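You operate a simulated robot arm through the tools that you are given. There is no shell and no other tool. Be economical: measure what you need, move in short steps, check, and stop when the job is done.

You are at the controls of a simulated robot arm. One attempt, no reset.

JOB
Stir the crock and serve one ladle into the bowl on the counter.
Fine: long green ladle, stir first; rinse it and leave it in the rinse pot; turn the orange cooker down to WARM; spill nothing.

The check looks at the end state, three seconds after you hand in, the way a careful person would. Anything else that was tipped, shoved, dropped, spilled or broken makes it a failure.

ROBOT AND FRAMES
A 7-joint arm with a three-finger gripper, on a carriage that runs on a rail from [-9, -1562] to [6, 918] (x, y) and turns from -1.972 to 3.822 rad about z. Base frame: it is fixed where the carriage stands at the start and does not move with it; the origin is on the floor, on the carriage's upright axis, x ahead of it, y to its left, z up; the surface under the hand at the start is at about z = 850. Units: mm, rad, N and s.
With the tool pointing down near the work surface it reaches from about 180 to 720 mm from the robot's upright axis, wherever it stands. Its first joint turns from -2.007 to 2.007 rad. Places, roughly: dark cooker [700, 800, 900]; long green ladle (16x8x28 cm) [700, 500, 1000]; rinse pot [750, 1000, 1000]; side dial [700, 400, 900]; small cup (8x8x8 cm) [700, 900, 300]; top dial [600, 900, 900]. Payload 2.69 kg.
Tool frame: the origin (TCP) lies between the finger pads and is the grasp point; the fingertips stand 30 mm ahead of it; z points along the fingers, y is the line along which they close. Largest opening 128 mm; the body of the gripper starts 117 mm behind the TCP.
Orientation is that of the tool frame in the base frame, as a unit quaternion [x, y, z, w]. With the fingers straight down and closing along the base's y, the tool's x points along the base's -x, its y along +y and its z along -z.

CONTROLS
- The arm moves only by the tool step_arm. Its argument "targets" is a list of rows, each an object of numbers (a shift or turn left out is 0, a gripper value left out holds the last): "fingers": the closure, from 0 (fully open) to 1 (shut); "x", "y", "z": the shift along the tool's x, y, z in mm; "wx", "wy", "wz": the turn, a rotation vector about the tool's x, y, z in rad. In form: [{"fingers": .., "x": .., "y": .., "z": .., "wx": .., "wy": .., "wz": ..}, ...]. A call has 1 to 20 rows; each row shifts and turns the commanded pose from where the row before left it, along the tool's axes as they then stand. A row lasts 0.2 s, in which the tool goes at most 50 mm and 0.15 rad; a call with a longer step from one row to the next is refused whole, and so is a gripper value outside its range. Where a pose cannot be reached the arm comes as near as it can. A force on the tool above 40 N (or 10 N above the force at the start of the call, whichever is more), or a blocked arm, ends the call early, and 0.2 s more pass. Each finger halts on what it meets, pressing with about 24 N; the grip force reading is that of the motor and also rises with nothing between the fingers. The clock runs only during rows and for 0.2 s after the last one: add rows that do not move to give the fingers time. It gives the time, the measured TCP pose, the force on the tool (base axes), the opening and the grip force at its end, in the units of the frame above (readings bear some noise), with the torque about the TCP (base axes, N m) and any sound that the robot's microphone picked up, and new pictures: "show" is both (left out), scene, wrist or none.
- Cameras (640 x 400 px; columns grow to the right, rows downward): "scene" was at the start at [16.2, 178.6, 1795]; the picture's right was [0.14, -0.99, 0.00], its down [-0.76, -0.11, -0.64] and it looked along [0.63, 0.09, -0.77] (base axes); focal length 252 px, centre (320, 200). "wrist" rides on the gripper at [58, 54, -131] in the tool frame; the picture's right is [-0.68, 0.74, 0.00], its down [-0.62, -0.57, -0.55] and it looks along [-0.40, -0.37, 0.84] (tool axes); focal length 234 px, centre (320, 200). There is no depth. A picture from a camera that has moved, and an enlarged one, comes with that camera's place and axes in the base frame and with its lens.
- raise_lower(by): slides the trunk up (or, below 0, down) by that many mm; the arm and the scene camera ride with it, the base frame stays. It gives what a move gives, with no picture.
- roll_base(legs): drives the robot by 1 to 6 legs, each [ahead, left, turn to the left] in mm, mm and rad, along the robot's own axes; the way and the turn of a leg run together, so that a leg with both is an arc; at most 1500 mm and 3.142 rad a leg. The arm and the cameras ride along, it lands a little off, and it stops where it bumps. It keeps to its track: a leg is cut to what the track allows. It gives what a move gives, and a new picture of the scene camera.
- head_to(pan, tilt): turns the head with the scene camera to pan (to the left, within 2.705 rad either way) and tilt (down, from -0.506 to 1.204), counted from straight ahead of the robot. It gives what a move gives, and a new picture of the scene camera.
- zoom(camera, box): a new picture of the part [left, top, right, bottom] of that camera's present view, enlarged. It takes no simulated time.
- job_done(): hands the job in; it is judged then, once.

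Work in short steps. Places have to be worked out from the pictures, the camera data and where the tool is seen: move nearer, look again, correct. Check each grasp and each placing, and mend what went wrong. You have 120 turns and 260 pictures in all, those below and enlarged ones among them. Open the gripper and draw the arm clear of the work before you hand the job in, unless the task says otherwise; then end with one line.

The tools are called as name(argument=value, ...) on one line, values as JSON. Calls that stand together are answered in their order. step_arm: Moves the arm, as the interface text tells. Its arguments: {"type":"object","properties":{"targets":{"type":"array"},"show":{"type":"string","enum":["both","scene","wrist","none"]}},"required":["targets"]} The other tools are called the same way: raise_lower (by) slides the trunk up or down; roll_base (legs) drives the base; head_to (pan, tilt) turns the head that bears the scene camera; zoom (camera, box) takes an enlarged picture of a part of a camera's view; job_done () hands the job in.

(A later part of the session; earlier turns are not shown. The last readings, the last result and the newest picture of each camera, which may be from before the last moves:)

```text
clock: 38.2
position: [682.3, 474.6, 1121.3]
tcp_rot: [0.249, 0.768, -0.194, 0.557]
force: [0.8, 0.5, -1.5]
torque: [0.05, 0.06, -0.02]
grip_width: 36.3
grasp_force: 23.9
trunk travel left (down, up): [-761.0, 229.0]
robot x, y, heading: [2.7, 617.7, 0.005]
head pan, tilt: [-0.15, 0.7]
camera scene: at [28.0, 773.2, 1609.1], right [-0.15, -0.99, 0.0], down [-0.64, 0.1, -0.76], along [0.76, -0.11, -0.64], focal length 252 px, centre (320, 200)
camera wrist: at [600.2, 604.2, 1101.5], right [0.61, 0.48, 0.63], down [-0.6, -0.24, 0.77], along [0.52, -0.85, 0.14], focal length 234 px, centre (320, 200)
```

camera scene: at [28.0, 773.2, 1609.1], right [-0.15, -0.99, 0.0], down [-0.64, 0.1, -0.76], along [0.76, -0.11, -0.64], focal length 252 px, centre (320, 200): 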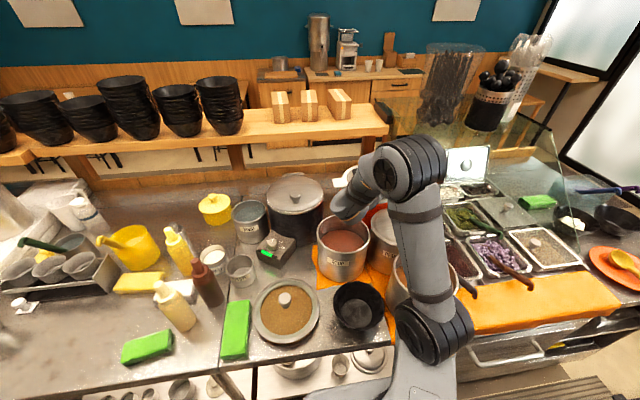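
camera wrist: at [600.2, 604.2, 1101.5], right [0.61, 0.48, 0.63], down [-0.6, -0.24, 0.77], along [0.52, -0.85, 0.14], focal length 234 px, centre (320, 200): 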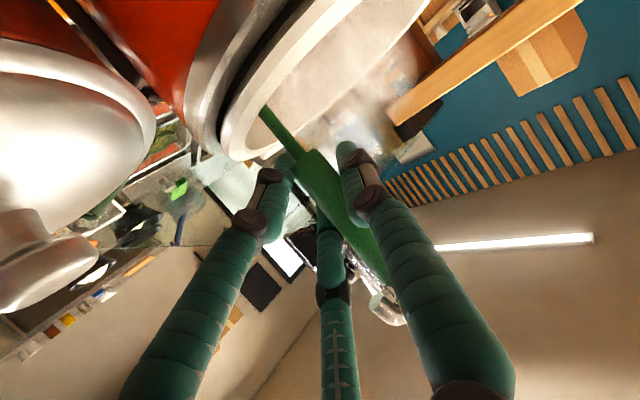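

Stirred three rounds; reaction is just the ladle's weight. The forearm is drifting in null space, so I'll lift with the trunk (arm frozen), after moving 10 mm inward for rim clearance.

step_arm(targets=[{"x": -2.5, "y": 6, "z": 7.6}, {}, {}], show="none")

raise_lower(by=80)

raise_lower(by=60)

step_arm(targets=[{}], show="both")

```text
clock: 39.0
position: [693.1, 475.8, 1120.0]
tcp_rot: [0.25, 0.768, -0.194, 0.557]
force: [-0.1, 1.0, -0.7]
torque: [0.01, 0.05, 0.03]
grip_width: 36.4
grasp_force: 23.5
trunk travel left (down, up): [-761.0, 229.0]
robot x, y, heading: [4.8, 619.2, 0.003]
head pan, tilt: [-0.15, 0.7]
```

```text
clock: 40.2
position: [693.8, 475.4, 1200.2]
tcp_rot: [0.25, 0.768, -0.194, 0.557]
force: [-0.9, -0.5, -1.5]
torque: [0.04, 0.07, -0.03]
grip_width: 36.5
grasp_force: 24.2
trunk travel left (down, up): [-841.0, 149.0]
robot x, y, heading: [2.1, 617.5, 0.005]
head pan, tilt: [-0.15, 0.7]
```

```text
clock: 41.2
position: [692.3, 475.2, 1259.5]
tcp_rot: [0.25, 0.768, -0.194, 0.557]
force: [0.1, 0.1, -1.7]
torque: [0.05, 0.07, 0.0]
grip_width: 36.3
grasp_force: 23.7
trunk travel left (down, up): [-901.0, 89.0]
robot x, y, heading: [4.1, 618.5, 0.005]
head pan, tilt: [-0.15, 0.7]
```

```text
clock: 41.6
position: [693.8, 474.2, 1260.8]
tcp_rot: [0.25, 0.768, -0.194, 0.557]
force: [-0.6, -1.0, -1.5]
torque: [0.07, 0.07, -0.01]
grip_width: 36.4
grasp_force: 24.2
trunk travel left (down, up): [-901.0, 89.0]
robot x, y, heading: [2.6, 617.2, 0.001]
head pan, tilt: [-0.15, 0.7]
camera scene: at [27.9, 772.9, 1749.1], right [-0.15, -0.99, 0.0], down [-0.64, 0.1, -0.76], along [0.76, -0.11, -0.64], focal length 252 px, centre (320, 200)
camera wrist: at [610.8, 604.0, 1242.0], right [0.61, 0.48, 0.63], down [-0.6, -0.24, 0.76], along [0.52, -0.85, 0.14], focal length 234 px, centre (320, 200)
```

scene: 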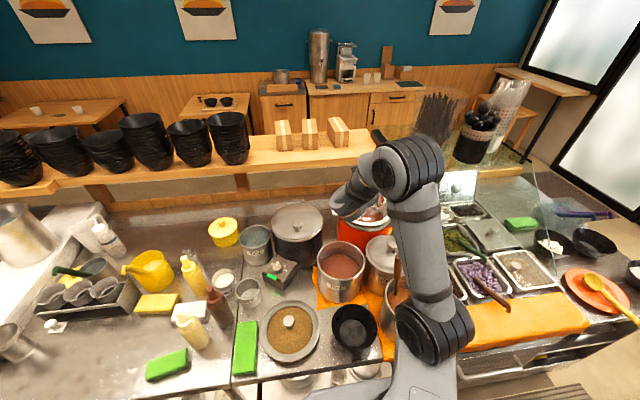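
wrist: 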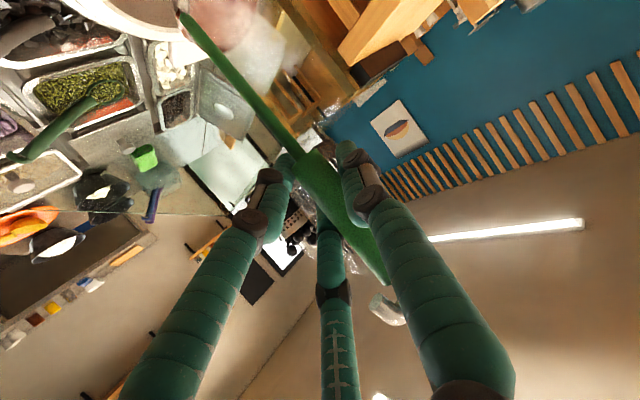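

zoom(camera="wrist", box=[80, 0, 340, 160])

zoom(camera="scene", box=[300, 130, 500, 330])

```text
2.46 times, centred on (210, 80) of wrist
camera zoom: at [610.8, 604.0, 1242.0], right [0.61, 0.48, 0.63], down [-0.6, -0.24, 0.76], along [0.52, -0.85, 0.14], focal length 576 px, centre (591, 495)
```

zoom: 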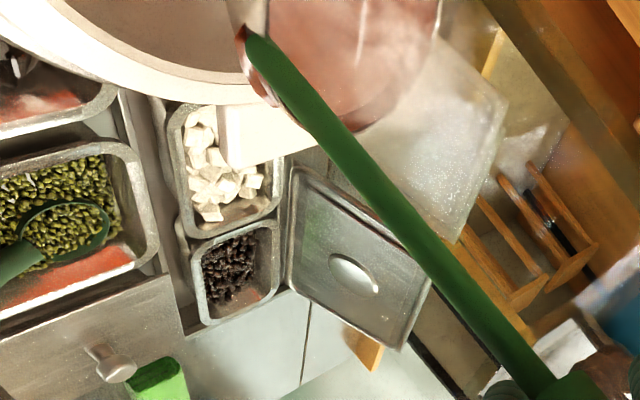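

```text
2.00 times, centred on (400, 230) of scene
camera zoom: at [27.9, 772.9, 1749.1], right [-0.15, -0.99, 0.0], down [-0.64, 0.1, -0.76], along [0.76, -0.11, -0.64], focal length 505 px, centre (160, 140)
```

zoom: 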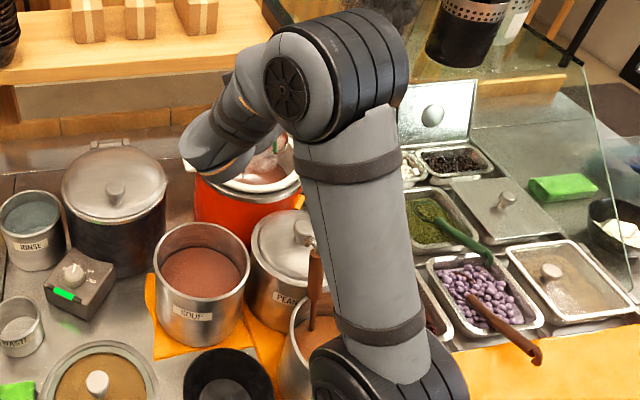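

The scoop comes up full and the crock has turned pinkish (stirred). Raise 80 mm more to clear the rim and look.

raise_lower(by=80)

step_arm(targets=[{}, {}, {}, {}], show="both")

zoom(camera="wrist", box=[80, 0, 340, 160])

```text
clock: 42.8
position: [693.9, 473.8, 1339.3]
tcp_rot: [0.25, 0.768, -0.194, 0.557]
force: [0.5, 0.7, -1.8]
torque: [0.04, 0.05, -0.02]
grip_width: 36.5
grasp_force: 24.1
trunk travel left (down, up): [-981.0, 9.0]
robot x, y, heading: [1.3, 614.9, 0.003]
head pan, tilt: [-0.15, 0.7]
```

```text
clock: 43.8
position: [692.4, 475.9, 1339.6]
tcp_rot: [0.25, 0.768, -0.194, 0.557]
force: [0.6, -0.1, -0.9]
torque: [0.06, 0.07, -0.03]
grip_width: 36.3
grasp_force: 23.7
trunk travel left (down, up): [-981.0, 9.0]
robot x, y, heading: [0.4, 617.7, -0.002]
head pan, tilt: [-0.15, 0.7]
camera scene: at [28.0, 772.9, 1829.2], right [-0.15, -0.99, 0.0], down [-0.64, 0.1, -0.76], along [0.76, -0.11, -0.64], focal length 252 px, centre (320, 200)
camera wrist: at [610.9, 604.0, 1322.0], right [0.61, 0.48, 0.63], down [-0.6, -0.24, 0.76], along [0.52, -0.85, 0.14], focal length 234 px, centre (320, 200)
```

scene: 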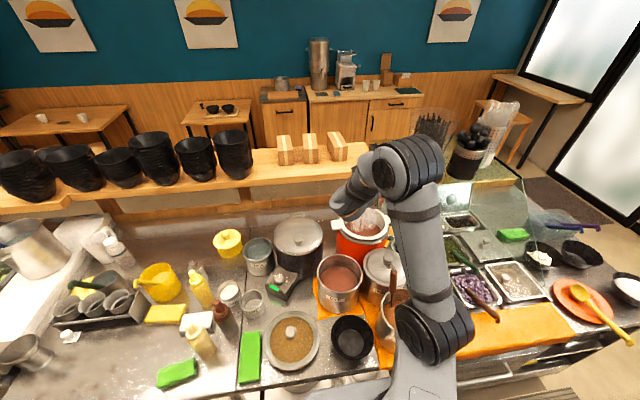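
wrist: 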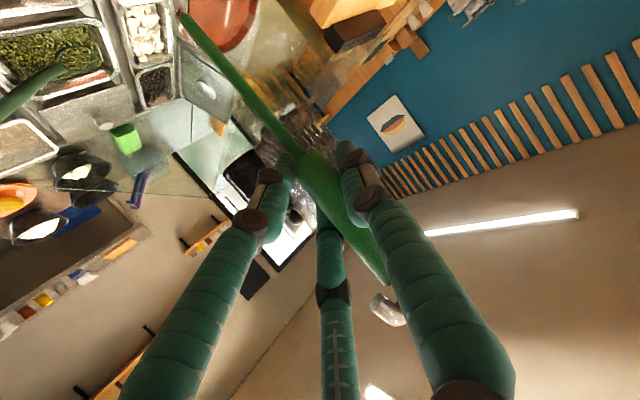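

```text
2.46 times, centred on (210, 80) of wrist
camera zoom: at [610.9, 604.0, 1322.0], right [0.61, 0.48, 0.63], down [-0.6, -0.24, 0.76], along [0.52, -0.85, 0.14], focal length 576 px, centre (591, 495)
```

zoom: 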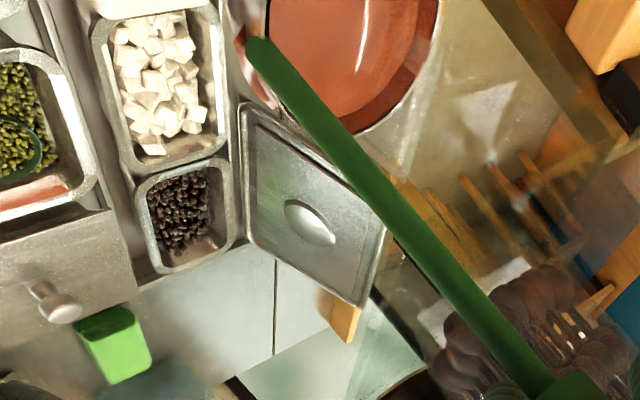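

The scoop carries a good portion of liquid. Zoom from the scene to measure the scoop's place relative to the hand.

zoom(camera="scene", box=[310, 160, 420, 260])

```text
4.00 times, centred on (365, 210) of scene
camera zoom: at [28.0, 772.9, 1829.2], right [-0.15, -0.99, 0.0], down [-0.64, 0.1, -0.76], along [0.76, -0.11, -0.64], focal length 1009 px, centre (140, 160)
```

zoom: 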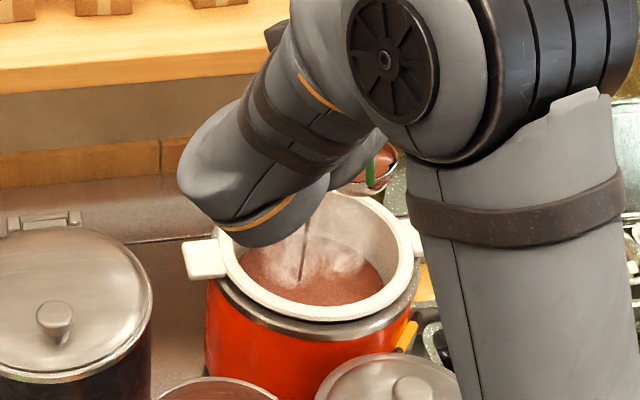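

The scoop sits ≈[758,430,1175], i.e. in the tool frame about (133,6,126). The bowl is close to the rail, so I'll turn the robot left (~1.24 rad) and then slide it right so the arm pours facing along the counter. First a small turn to test that nothing sloshes.

roll_base(legs=[[0, 0, 0.25]])

step_arm(targets=[{}], show="wrist")

zoom(camera="wrist", box=[80, 0, 340, 160])

```text
clock: 45.0
position: [707.1, 650.0, 1339.9]
tcp_rot: [0.152, 0.794, -0.122, 0.577]
force: [-0.1, -0.6, -0.4]
torque: [0.02, 0.09, 0.0]
grip_width: 36.3
grasp_force: 24.2
trunk travel left (down, up): [-981.0, 9.0]
robot x, y, heading: [4.5, 616.0, 0.25]
head pan, tilt: [-0.15, 0.7]
camera scene: at [-11.5, 773.7, 1829.2], right [0.1, -0.99, 0.0], down [-0.64, -0.07, -0.76], along [0.76, 0.08, -0.64], focal length 252 px, centre (320, 200)
```

scene: 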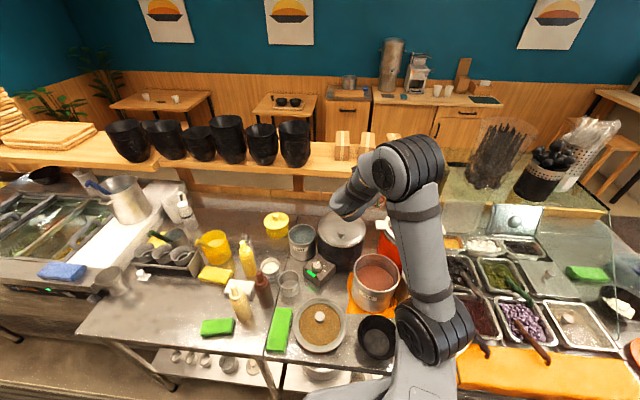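

```text
clock: 45.4
position: [707.5, 649.5, 1340.2]
tcp_rot: [0.152, 0.794, -0.123, 0.576]
force: [-0.3, 0.0, -1.2]
torque: [0.0, 0.06, -0.01]
grip_width: 36.0
grasp_force: 23.9
trunk travel left (down, up): [-981.0, 9.0]
robot x, y, heading: [2.0, 616.4, 0.248]
head pan, tilt: [-0.15, 0.7]
camera wrist: at [595.8, 754.3, 1321.9], right [0.48, 0.61, 0.63], down [-0.52, -0.38, 0.77], along [0.71, -0.69, 0.14], focal length 234 px, centre (320, 200)
```

wrist: 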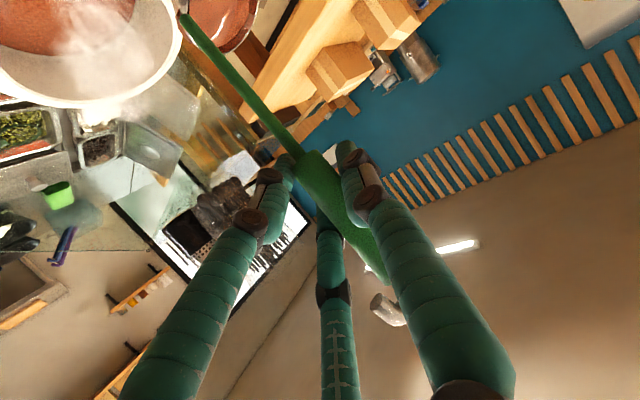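

```text
2.46 times, centred on (210, 80) of wrist
camera zoom: at [595.8, 754.3, 1321.9], right [0.48, 0.61, 0.63], down [-0.52, -0.38, 0.77], along [0.71, -0.69, 0.14], focal length 576 px, centre (591, 495)
```

zoom: 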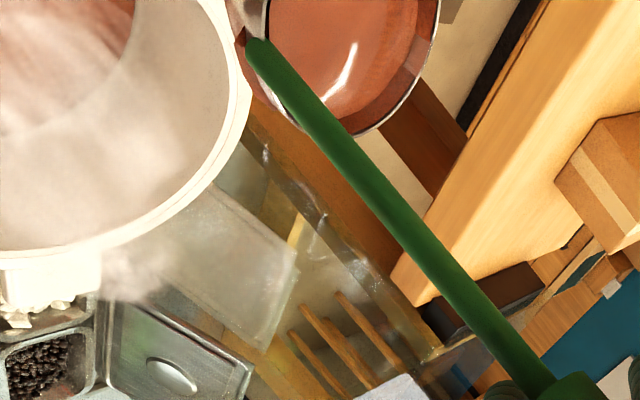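

The liquid is undisturbed. Continue the turn to heading ≈1.24.

roll_base(legs=[[0, 0, 0.33], [0, 0, 0.33], [0, 0, 0.33]])

step_arm(targets=[{}], show="wrist")

```text
clock: 49.0
position: [356.4, 1225.5, 1340.4]
tcp_rot: [-0.247, 0.769, 0.169, 0.564]
force: [-0.6, -0.1, -1.9]
torque: [-0.02, 0.04, -0.01]
grip_width: 36.2
grasp_force: 24.0
trunk travel left (down, up): [-981.0, 9.0]
robot x, y, heading: [4.9, 615.5, 1.252]
head pan, tilt: [-0.15, 0.7]
camera scene: at [-136.8, 688.9, 1829.1], right [0.89, -0.45, 0.0], down [-0.29, -0.57, -0.76], along [0.35, 0.68, -0.64], focal length 252 px, centre (320, 200)
```

scene: 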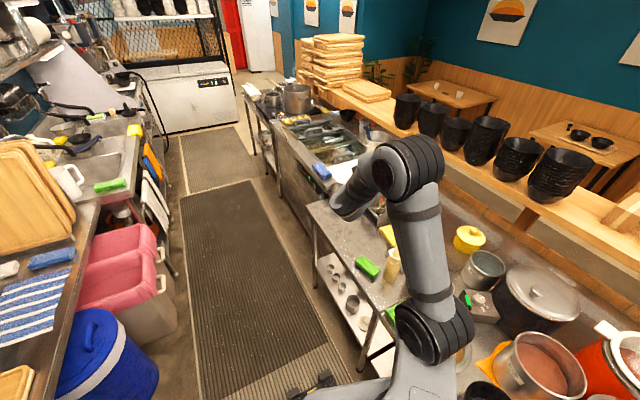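

```text
clock: 49.4
position: [357.6, 1227.1, 1340.0]
tcp_rot: [-0.247, 0.77, 0.168, 0.564]
force: [0.3, 0.0, -1.1]
torque: [-0.02, 0.03, 0.0]
grip_width: 36.3
grasp_force: 24.0
trunk travel left (down, up): [-981.0, 9.0]
robot x, y, heading: [3.6, 616.6, 1.253]
head pan, tilt: [-0.15, 0.7]
camera wrist: at [209.8, 1190.1, 1321.9], right [-0.26, 0.73, 0.63], down [0.04, -0.64, 0.77], along [0.97, 0.22, 0.14], focal length 234 px, centre (320, 200)
```

wrist: 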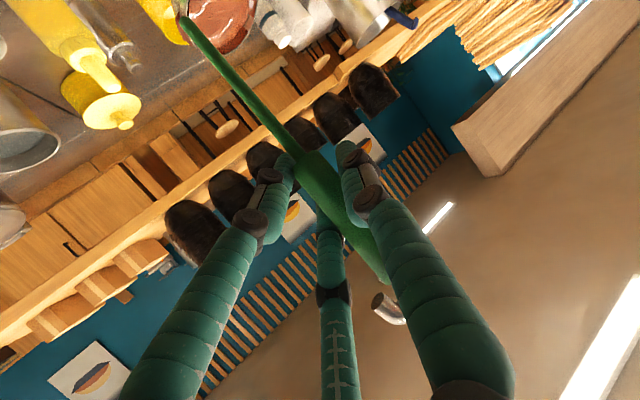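

Now slide right ~672 mm along the rail (in the turned robot's axes) to bring the scoop in front of the bowl.

roll_base(legs=[[-319, -105.5, 0], [-319, -105.5, 0]])

head_to(pan=-0.1, tilt=0.85)

step_arm(targets=[{}], show="wrist")

```text
clock: 53.4
position: [360.0, 547.4, 1339.3]
tcp_rot: [-0.243, 0.77, 0.166, 0.566]
force: [0.1, -0.4, -2.0]
torque: [-0.04, 0.04, -0.03]
grip_width: 35.8
grasp_force: 23.6
trunk travel left (down, up): [-981.0, 9.0]
robot x, y, heading: [2.0, -59.3, 1.237]
head pan, tilt: [-0.15, 0.7]
camera scene: at [-139.9, 15.4, 1829.1], right [0.89, -0.46, 0.0], down [-0.3, -0.57, -0.76], along [0.35, 0.68, -0.64], focal length 252 px, centre (320, 200)
```

scene: 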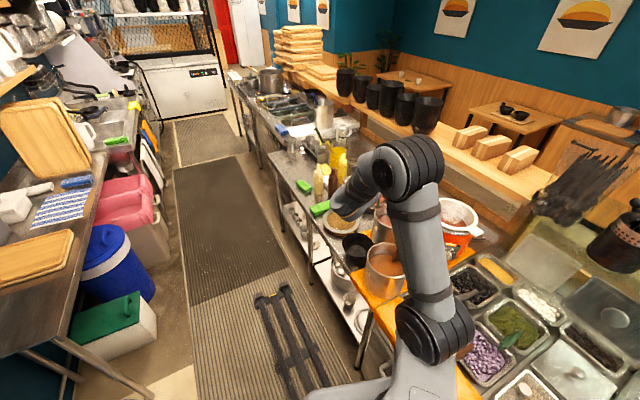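

```text
clock: 54.1
position: [359.5, 547.1, 1339.8]
tcp_rot: [-0.242, 0.771, 0.165, 0.566]
force: [0.4, 0.6, -2.4]
torque: [-0.04, 0.08, 0.01]
grip_width: 36.1
grasp_force: 23.9
trunk travel left (down, up): [-981.0, 9.0]
robot x, y, heading: [0.2, -58.3, 1.24]
head pan, tilt: [-0.099, 0.85]
camera scene: at [-146.6, 10.2, 1817.0], right [0.91, -0.42, 0.0], down [-0.31, -0.68, -0.66], along [0.28, 0.6, -0.75], focal length 252 px, centre (320, 200)
```

scene: 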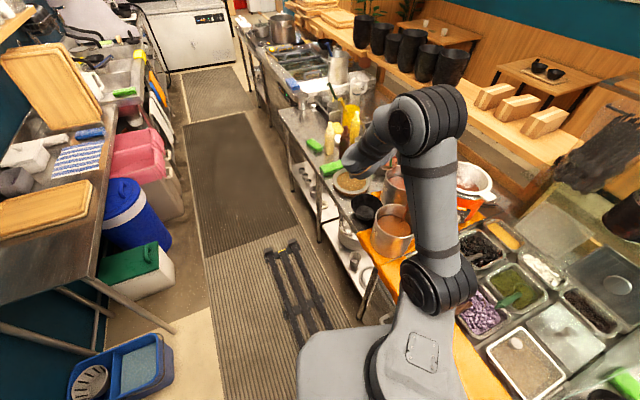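

```text
clock: 54.5
position: [359.6, 547.7, 1339.3]
tcp_rot: [-0.243, 0.77, 0.166, 0.565]
force: [0.3, -0.1, -0.6]
torque: [-0.04, 0.04, -0.02]
grip_width: 36.0
grasp_force: 24.0
trunk travel left (down, up): [-981.0, 9.0]
robot x, y, heading: [-3.2, -62.9, 1.235]
head pan, tilt: [-0.099, 0.85]
camera wrist: at [211.4, 512.5, 1322.0], right [-0.25, 0.74, 0.63], down [0.03, -0.64, 0.77], along [0.97, 0.21, 0.14], focal length 234 px, centre (320, 200)
```

wrist: 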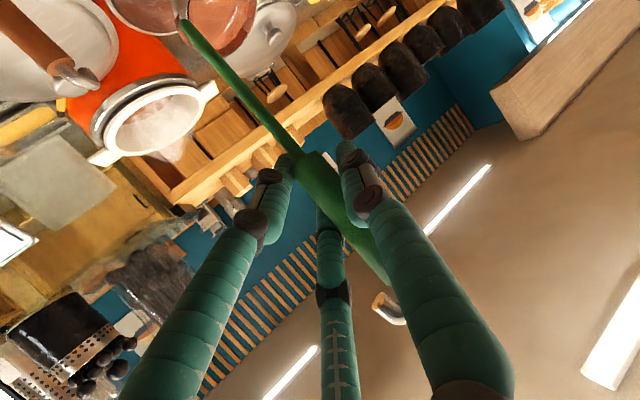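

Bowl re-measured at ≈[370,605], rim z≈910. I align so the scoop's left lip is just right of bowl centre (shift −28,−30), then lower with the trunk.

step_arm(targets=[{"x": 3.1, "y": -2.3, "z": -9.5}, {"x": 3.1, "y": -2.3, "z": -9.5}, {"x": 3.1, "y": -2.3, "z": -9.5}, {"x": 3.1, "y": -2.3, "z": -9.5}, {}], show="none")

raise_lower(by=-130)

head_to(pan=-0.05, tilt=0.85)

zoom(camera="scene", box=[280, 130, 440, 270])

step_arm(targets=[{}], show="wrist")

```text
clock: 55.7
position: [332.1, 517.2, 1339.4]
tcp_rot: [-0.243, 0.771, 0.165, 0.566]
force: [0.2, -0.6, -1.5]
torque: [-0.03, 0.05, 0.01]
grip_width: 35.9
grasp_force: 23.4
trunk travel left (down, up): [-981.0, 9.0]
robot x, y, heading: [1.1, -59.2, 1.244]
head pan, tilt: [-0.099, 0.85]
```

```text
clock: 57.3
position: [330.9, 517.1, 1209.2]
tcp_rot: [-0.243, 0.77, 0.166, 0.565]
force: [0.6, 0.2, -1.2]
torque: [-0.02, 0.06, 0.02]
grip_width: 36.0
grasp_force: 23.9
trunk travel left (down, up): [-851.0, 139.0]
robot x, y, heading: [-0.0, -56.9, 1.24]
head pan, tilt: [-0.099, 0.85]
```

```text
clock: 57.9
position: [331.4, 516.0, 1210.0]
tcp_rot: [-0.243, 0.771, 0.165, 0.566]
force: [0.3, 0.3, -2.3]
torque: [-0.05, 0.04, 0.01]
grip_width: 35.8
grasp_force: 24.1
trunk travel left (down, up): [-851.0, 139.0]
robot x, y, heading: [-1.8, -55.5, 1.24]
head pan, tilt: [-0.051, 0.85]
camera scene: at [-150.1, 12.2, 1686.9], right [0.93, -0.37, 0.0], down [-0.28, -0.7, -0.66], along [0.25, 0.61, -0.75], focal length 252 px, centre (320, 200)
```

scene: 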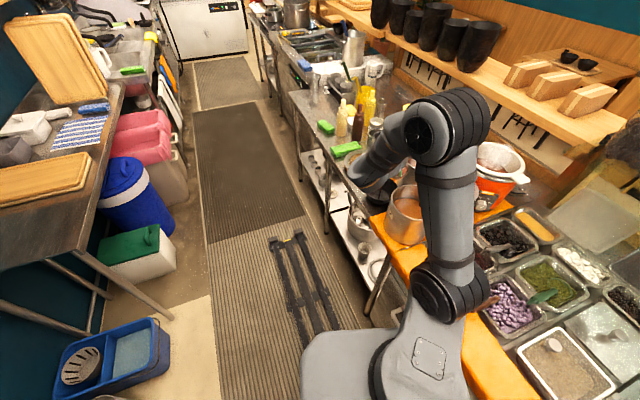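

```text
2.86 times, centred on (360, 200) of scene
camera zoom: at [-150.1, 12.2, 1686.9], right [0.93, -0.37, 0.0], down [-0.28, -0.7, -0.66], along [0.25, 0.61, -0.75], focal length 721 px, centre (206, 200)
```

zoom: 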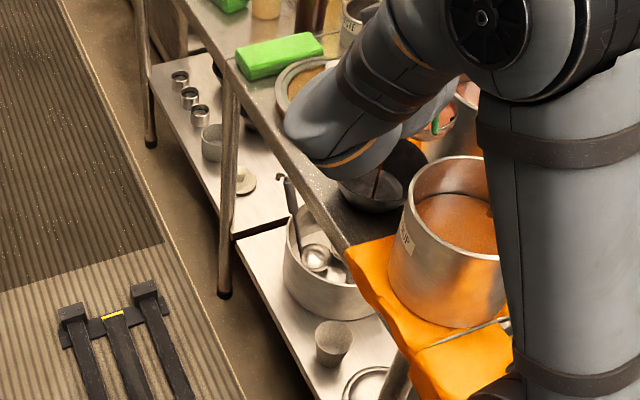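

```text
clock: 58.3
position: [330.8, 516.8, 1210.9]
tcp_rot: [-0.244, 0.771, 0.166, 0.565]
force: [-0.1, -0.6, -1.5]
torque: [-0.06, 0.0, -0.01]
grip_width: 36.0
grasp_force: 23.9
trunk travel left (down, up): [-851.0, 139.0]
robot x, y, heading: [-3.0, -55.6, 1.233]
head pan, tilt: [-0.051, 0.85]
camera wrist: at [183.2, 482.1, 1191.3], right [-0.25, 0.74, 0.63], down [0.03, -0.64, 0.77], along [0.97, 0.21, 0.14], focal length 234 px, centre (320, 200)
```

wrist: 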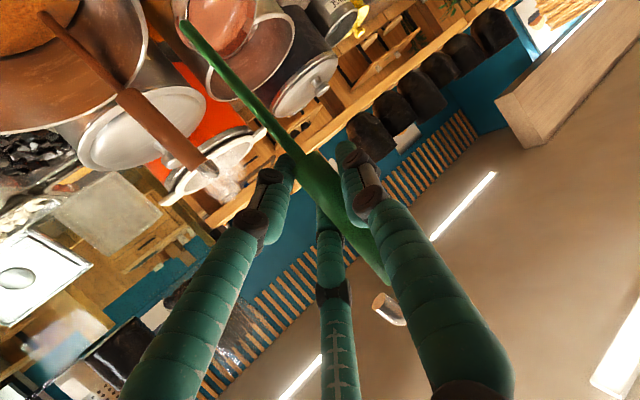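

A thin dark line shows near the bowl; enlarge to see whether the ladle is dripping.

zoom(camera="scene", box=[350, 150, 410, 210])

zoom(camera="wrist", box=[120, 0, 340, 120])

```text
6.67 times, centred on (380, 180) of scene
camera zoom: at [-150.1, 12.2, 1686.9], right [0.93, -0.37, 0.0], down [-0.28, -0.7, -0.66], along [0.25, 0.61, -0.75], focal length 1682 px, centre (-80, 333)
```

zoom: 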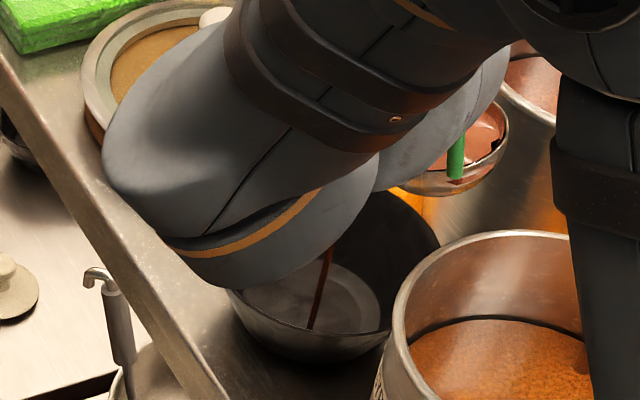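

```text
2.91 times, centred on (230, 60) of wrist
camera zoom: at [183.2, 482.1, 1191.3], right [-0.25, 0.74, 0.63], down [0.03, -0.64, 0.77], along [0.97, 0.21, 0.14], focal length 681 px, centre (582, 607)
```

zoom: 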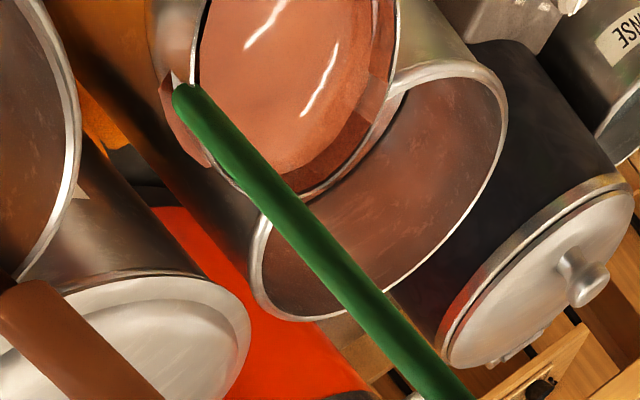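

The thin line is fixed to the hand (a cable). Scoop centre measured ≈[404,570,1032], its left lip ≈[383,601], near bowl centre; the SYRUP pot is close on the right, so I shift +12 in y and lower 45 mm.

step_arm(targets=[{"x": -1.1, "y": 5, "z": 3.2}, {"x": -1.1, "y": 5, "z": 3.2}, {}], show="none")

raise_lower(by=-45)

zoom(camera="scene", box=[350, 130, 410, 190])

step_arm(targets=[{}], show="wrist")

```text
clock: 59.1
position: [332.5, 528.5, 1208.9]
tcp_rot: [-0.243, 0.771, 0.165, 0.565]
force: [-0.8, 0.5, -1.0]
torque: [-0.04, 0.06, 0.02]
grip_width: 35.9
grasp_force: 23.8
trunk travel left (down, up): [-851.0, 139.0]
robot x, y, heading: [1.8, -56.0, 1.241]
head pan, tilt: [-0.051, 0.85]
```

```text
clock: 60.0
position: [331.5, 529.3, 1163.9]
tcp_rot: [-0.243, 0.771, 0.165, 0.565]
force: [0.1, 0.1, -2.1]
torque: [-0.03, 0.08, 0.01]
grip_width: 35.8
grasp_force: 23.8
trunk travel left (down, up): [-806.0, 184.0]
robot x, y, heading: [1.9, -57.7, 1.243]
head pan, tilt: [-0.051, 0.85]
```

```text
6.67 times, centred on (380, 160) of scene
camera zoom: at [-150.2, 12.0, 1641.9], right [0.93, -0.37, 0.0], down [-0.28, -0.7, -0.66], along [0.25, 0.61, -0.75], focal length 1682 px, centre (-80, 467)
```

zoom: 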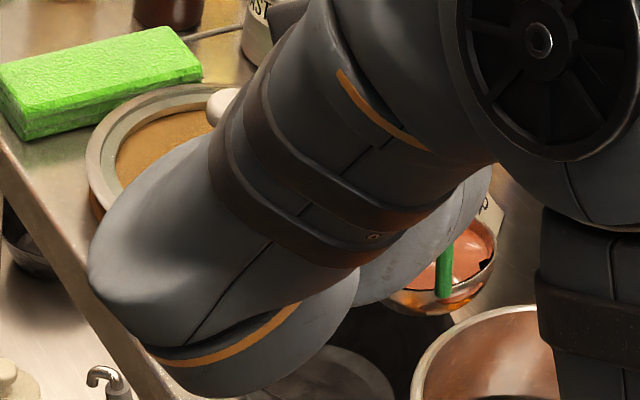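

```text
clock: 60.4
position: [330.9, 529.9, 1163.8]
tcp_rot: [-0.243, 0.771, 0.165, 0.565]
force: [0.4, -0.1, -1.5]
torque: [-0.03, 0.01, -0.05]
grip_width: 36.1
grasp_force: 24.1
trunk travel left (down, up): [-806.0, 184.0]
robot x, y, heading: [-1.2, -56.5, 1.239]
head pan, tilt: [-0.051, 0.85]
camera wrist: at [183.4, 494.3, 1146.0], right [-0.25, 0.74, 0.63], down [0.03, -0.64, 0.77], along [0.97, 0.21, 0.14], focal length 234 px, centre (320, 200)
```

wrist: 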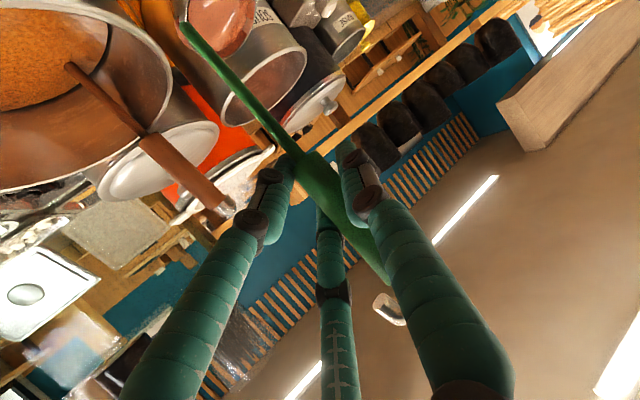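

Geometry checks out (scoop rim ≈75 mm above the bowl rim). Begin rolling the ladle about its left lip, −0.5 rad first.

step_arm(targets=[{"wz": -0.1, "x": -3.7, "y": 14}, {"wz": -0.1, "x": -3.7, "y": 14}, {"wz": -0.1, "x": -3.7, "y": 14}, {"wz": -0.1, "x": -3.7, "y": 14}, {}], show="both")

zoom(camera="scene", box=[350, 130, 410, 190])

```text
clock: 61.6
position: [299.5, 575.8, 1169.4]
tcp_rot: [-0.391, 0.707, 0.05, 0.587]
force: [-0.6, -0.2, -0.5]
torque: [0.04, 0.05, 0.05]
grip_width: 36.0
grasp_force: 23.7
trunk travel left (down, up): [-806.0, 184.0]
robot x, y, heading: [-2.2, -57.9, 1.239]
head pan, tilt: [-0.051, 0.85]
camera scene: at [-149.9, 11.7, 1641.9], right [0.93, -0.37, 0.0], down [-0.28, -0.7, -0.66], along [0.25, 0.61, -0.75], focal length 252 px, centre (320, 200)
camera wrist: at [163.9, 516.6, 1135.9], right [-0.45, 0.84, 0.3], down [-0.09, -0.38, 0.92], along [0.89, 0.39, 0.24], focal length 234 px, centre (320, 200)
```

scene: 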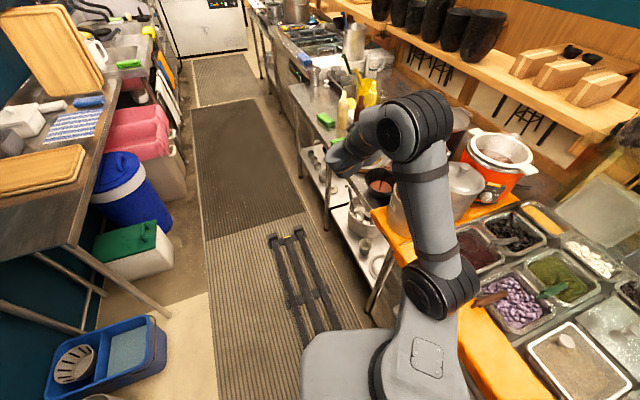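
wrist: 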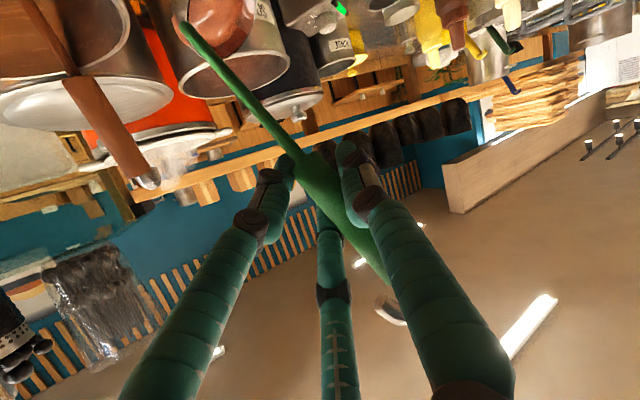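

```text
6.67 times, centred on (380, 160) of scene
camera zoom: at [-149.9, 11.7, 1641.9], right [0.93, -0.37, 0.0], down [-0.28, -0.7, -0.66], along [0.25, 0.61, -0.75], focal length 1682 px, centre (-80, 467)
```

zoom: 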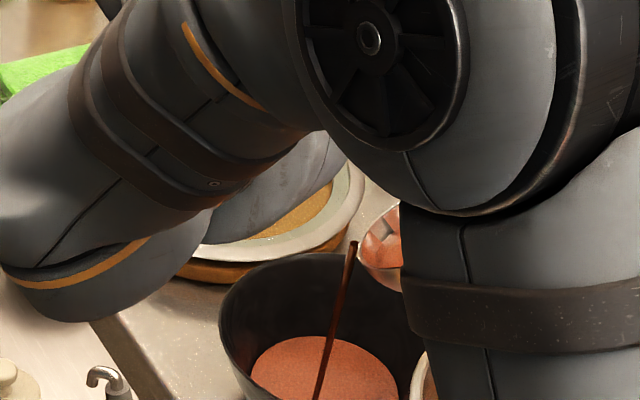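

Soup is landing inside the bowl. Continue rolling another 0.8 rad.

step_arm(targets=[{"wz": -0.1, "x": -3.7, "y": 14}, {"wz": -0.1, "x": -3.7, "y": 14}, {"wz": -0.1, "x": -3.7, "y": 14}, {"wz": -0.1, "x": -3.7, "y": 14}, {"wz": -0.1, "x": -3.7, "y": 14}, {"wz": -0.1, "x": -3.7, "y": 14}, {"wz": -0.1, "x": -3.7, "y": 14}, {"wz": -0.1, "x": -3.7, "y": 14}, {}], show="both")

zoom(camera="scene", box=[340, 130, 420, 210])

```text
clock: 63.6
position: [230.7, 649.1, 1115.0]
tcp_rot: [0.635, -0.499, 0.184, -0.56]
force: [0.6, 0.5, -0.9]
torque: [0.0, 0.04, -0.01]
grip_width: 35.5
grasp_force: 24.0
trunk travel left (down, up): [-806.0, 184.0]
robot x, y, heading: [2.1, -55.1, 1.235]
head pan, tilt: [-0.051, 0.85]
camera scene: at [-149.9, 11.8, 1641.9], right [0.93, -0.37, 0.0], down [-0.28, -0.7, -0.66], along [0.25, 0.61, -0.75], focal length 252 px, centre (320, 200)
camera wrist: at [130.4, 537.8, 1087.4], right [-0.61, 0.66, -0.44], down [-0.46, 0.16, 0.87], along [0.64, 0.74, 0.21], focal length 234 px, centre (320, 200)
```

scene: 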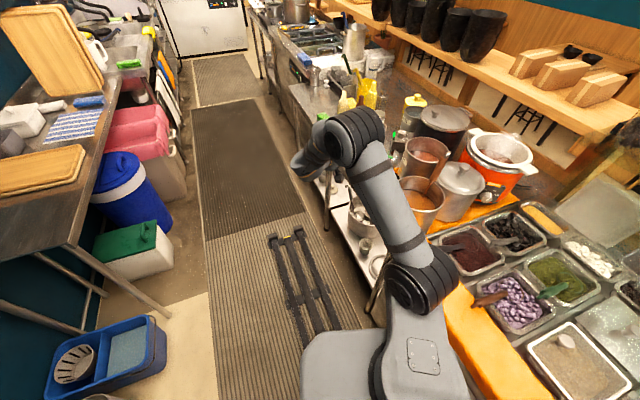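
wrist: 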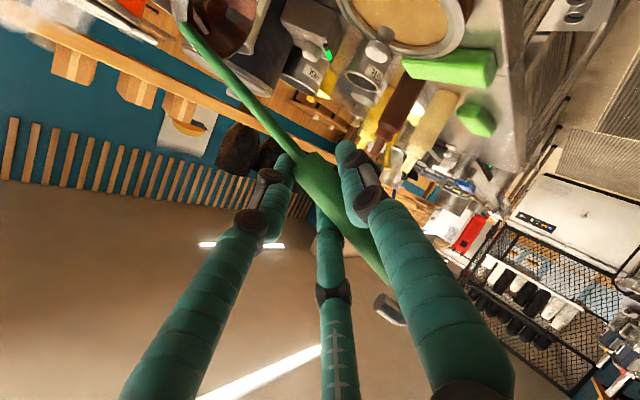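

```text
5.00 times, centred on (380, 170) of scene
camera zoom: at [-149.9, 11.8, 1641.9], right [0.93, -0.37, 0.0], down [-0.28, -0.7, -0.66], along [0.25, 0.61, -0.75], focal length 1262 px, centre (20, 350)
```

zoom: 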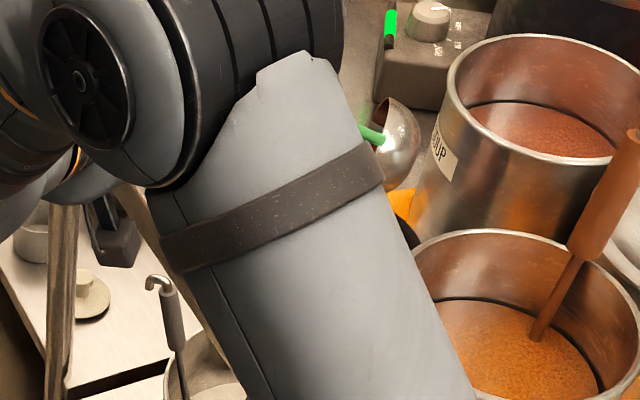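

The scoop is tilted ~70°. Roll 0.6 rad more to empty it.

step_arm(targets=[{"wz": -0.1, "x": -3.7, "y": 14}, {"wz": -0.1, "x": -3.7, "y": 14}, {"wz": -0.1, "x": -3.7, "y": 14}, {"wz": -0.1, "x": -3.7, "y": 14}, {"wz": -0.1, "x": -3.7, "y": 14}, {"wz": -0.1, "x": -3.7, "y": 14}, {}, {}, {}, {}, {}], show="both")

zoom(camera="wrist", box=[120, 0, 340, 120])

zoom(camera="scene", box=[340, 130, 420, 210])

```text
clock: 66.0
position: [194.5, 661.0, 1040.1]
tcp_rot: [0.755, -0.289, 0.34, -0.481]
force: [-0.2, -0.2, -1.0]
torque: [0.02, 0.1, 0.0]
grip_width: 35.7
grasp_force: 24.5
trunk travel left (down, up): [-806.0, 184.0]
robot x, y, heading: [-1.0, -57.7, 1.243]
head pan, tilt: [-0.051, 0.85]
camera scene: at [-150.2, 12.1, 1641.9], right [0.93, -0.37, 0.0], down [-0.28, -0.7, -0.66], along [0.25, 0.61, -0.75], focal length 252 px, centre (320, 200)
camera wrist: at [120.9, 527.6, 1043.1], right [-0.49, 0.24, -0.84], down [-0.74, 0.39, 0.54], along [0.46, 0.89, -0.01], focal length 234 px, centre (320, 200)
```

scene: 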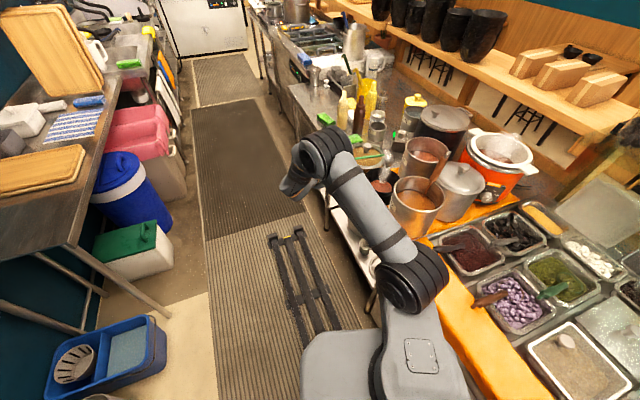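
wrist: 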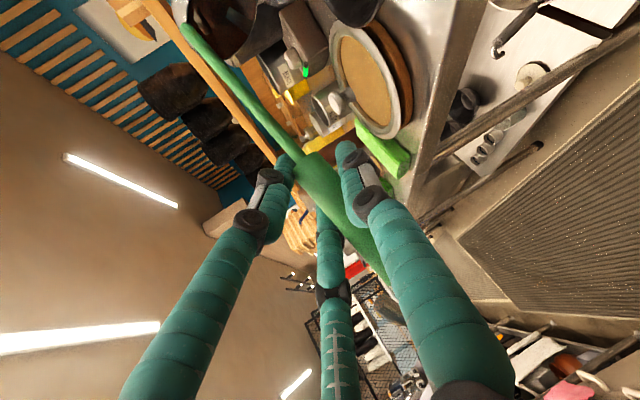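

```text
2.91 times, centred on (230, 60) of wrist
camera zoom: at [120.9, 527.6, 1043.1], right [-0.49, 0.24, -0.84], down [-0.74, 0.39, 0.54], along [0.46, 0.89, -0.01], focal length 681 px, centre (582, 607)
```

zoom: 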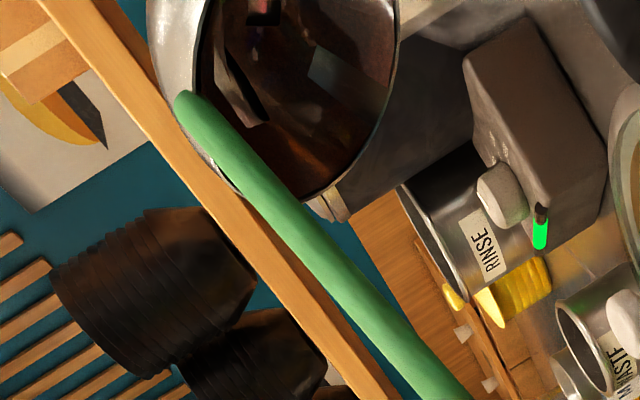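

```text
5.00 times, centred on (380, 170) of scene
camera zoom: at [-150.2, 12.1, 1641.9], right [0.93, -0.37, 0.0], down [-0.28, -0.7, -0.66], along [0.25, 0.61, -0.75], focal length 1262 px, centre (20, 350)
```

zoom: 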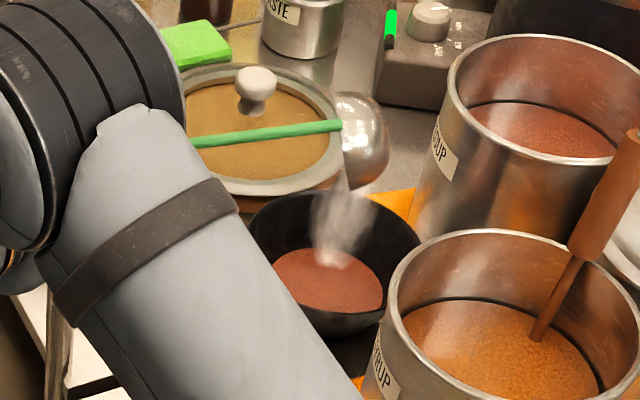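

The ladle is empty and the soup is in the bowl, nothing spilled. Reverse the roll about the same lip to bring the ladle upright above the bowl.

step_arm(targets=[{"wz": 0.1, "x": 5.1, "y": -13.5}, {"wz": 0.1, "x": 5.1, "y": -13.5}, {"wz": 0.1, "x": 5.1, "y": -13.5}, {"wz": 0.1, "x": 5.1, "y": -13.5}, {"wz": 0.1, "x": 5.1, "y": -13.5}, {"wz": 0.1, "x": 5.1, "y": -13.5}, {"wz": 0.1, "x": 5.1, "y": -13.5}, {"wz": 0.1, "x": 5.1, "y": -13.5}, {"wz": 0.1, "x": 5.1, "y": -13.5}, {"wz": 0.1, "x": 5.1, "y": -13.5}, {"wz": 0.1, "x": 5.1, "y": -13.5}, {"wz": 0.1, "x": 5.1, "y": -13.5}, {"wz": 0.1, "x": 5.1, "y": -13.5}, {"wz": 0.1, "x": 5.1, "y": -13.5}, {"wz": 0.1, "x": 5.1, "y": -13.5}, {"wz": 0.1, "x": 5.1, "y": -13.5}, {"wz": 0.1, "x": 5.1, "y": -13.5}, {"wz": 0.1, "x": 5.1, "y": -13.5}, {}, {}], show="both")

zoom(camera="scene", box=[340, 130, 420, 210])

```text
clock: 70.2
position: [330.5, 528.3, 1162.7]
tcp_rot: [-0.242, 0.771, 0.165, 0.566]
force: [-0.5, -0.1, -1.0]
torque: [-0.05, 0.04, 0.02]
grip_width: 35.6
grasp_force: 24.2
trunk travel left (down, up): [-806.0, 184.0]
robot x, y, heading: [-0.6, -59.6, 1.24]
head pan, tilt: [-0.051, 0.85]
camera scene: at [-150.0, 11.8, 1641.9], right [0.93, -0.37, 0.0], down [-0.28, -0.7, -0.66], along [0.25, 0.61, -0.75], focal length 252 px, centre (320, 200)
camera wrist: at [183.3, 493.9, 1144.9], right [-0.25, 0.74, 0.63], down [0.03, -0.64, 0.76], along [0.97, 0.21, 0.14], focal length 234 px, centre (320, 200)
```

scene: 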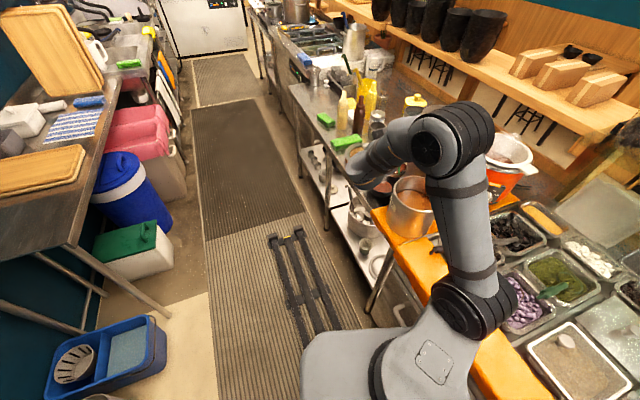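
wrist: 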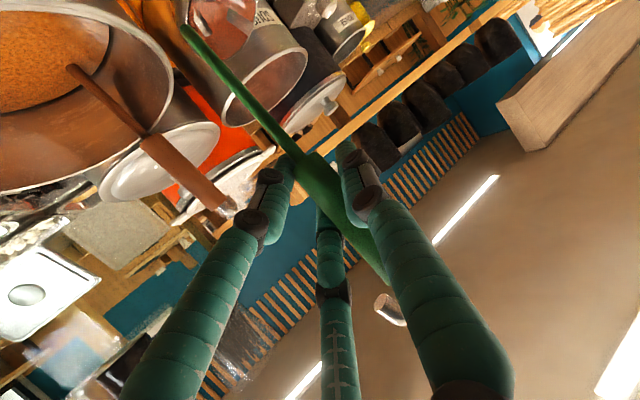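

```text
5.00 times, centred on (380, 170) of scene
camera zoom: at [-150.0, 11.8, 1641.9], right [0.93, -0.37, 0.0], down [-0.28, -0.7, -0.66], along [0.25, 0.61, -0.75], focal length 1262 px, centre (20, 350)
```

zoom: 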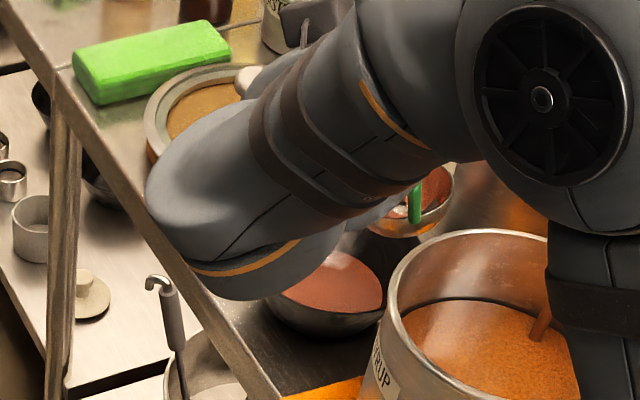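

Upright and clear. Now raise the trunk 180 mm, go back left along the same safe path, turn back to heading ≈0.25 and slide toward the rinse pot.

raise_lower(by=180)

roll_base(legs=[[319.5, 110, 0], [319.5, 110, 0], [0, 0, -0.5], [0, 0, -0.49]])

```text
clock: 72.2
position: [331.5, 529.1, 1343.3]
tcp_rot: [-0.243, 0.77, 0.165, 0.566]
force: [0.0, 1.0, -0.5]
torque: [-0.02, 0.02, 0.0]
grip_width: 35.8
grasp_force: 23.5
trunk travel left (down, up): [-986.0, 4.0]
robot x, y, heading: [1.0, -58.8, 1.241]
head pan, tilt: [-0.051, 0.85]
```

```text
clock: 79.0
position: [676.1, 663.9, 1342.7]
tcp_rot: [0.153, 0.793, -0.123, 0.577]
force: [0.1, -0.1, -0.4]
torque: [0.02, 0.04, 0.01]
grip_width: 35.3
grasp_force: 23.8
trunk travel left (down, up): [-986.0, 4.0]
robot x, y, heading: [4.5, 621.0, 0.247]
head pan, tilt: [-0.051, 0.85]
camera scene: at [-19.3, 782.8, 1821.9], right [0.2, -0.98, 0.0], down [-0.74, -0.15, -0.66], along [0.65, 0.13, -0.75], focal length 252 px, centre (320, 200)
```

scene: 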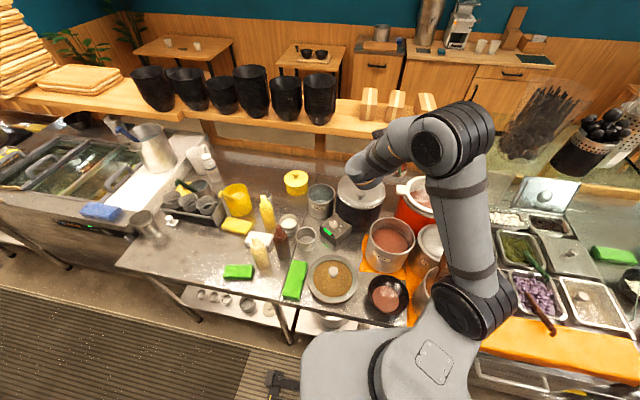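

Good clear view of the rinse pot and bowl. Enlarge both to fix the pot and check the counter is clean.

zoom(camera="scene", box=[270, 160, 390, 240])

zoom(camera="scene", box=[320, 220, 460, 330])

```text
5.00 times, centred on (330, 200) of scene
camera zoom: at [-19.3, 782.8, 1821.9], right [0.2, -0.98, 0.0], down [-0.74, -0.15, -0.66], along [0.65, 0.13, -0.75], focal length 1262 px, centre (270, 200)
```

zoom: 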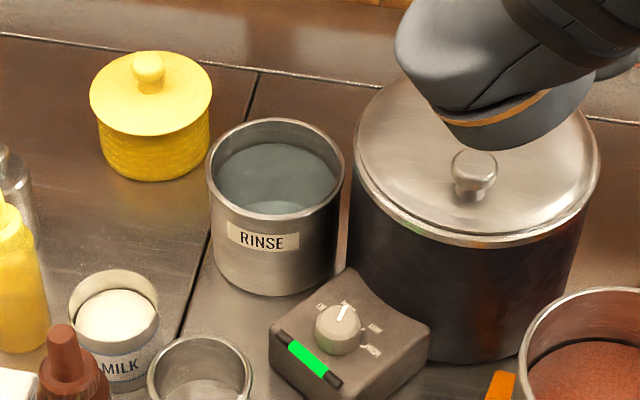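

```text
3.64 times, centred on (390, 275) of scene
camera zoom: at [-19.3, 782.8, 1821.9], right [0.2, -0.98, 0.0], down [-0.74, -0.15, -0.66], along [0.65, 0.13, -0.75], focal length 918 px, centre (66, -73)
```

zoom: 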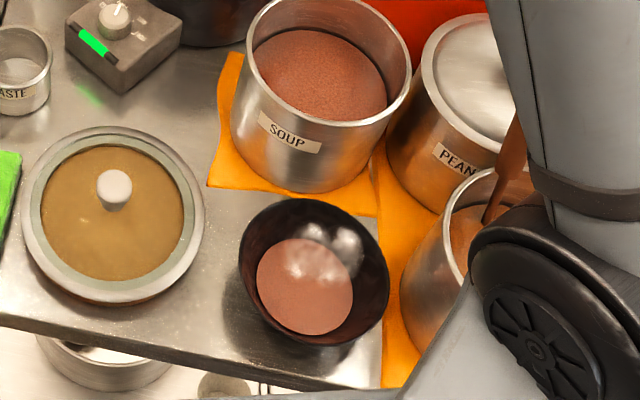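

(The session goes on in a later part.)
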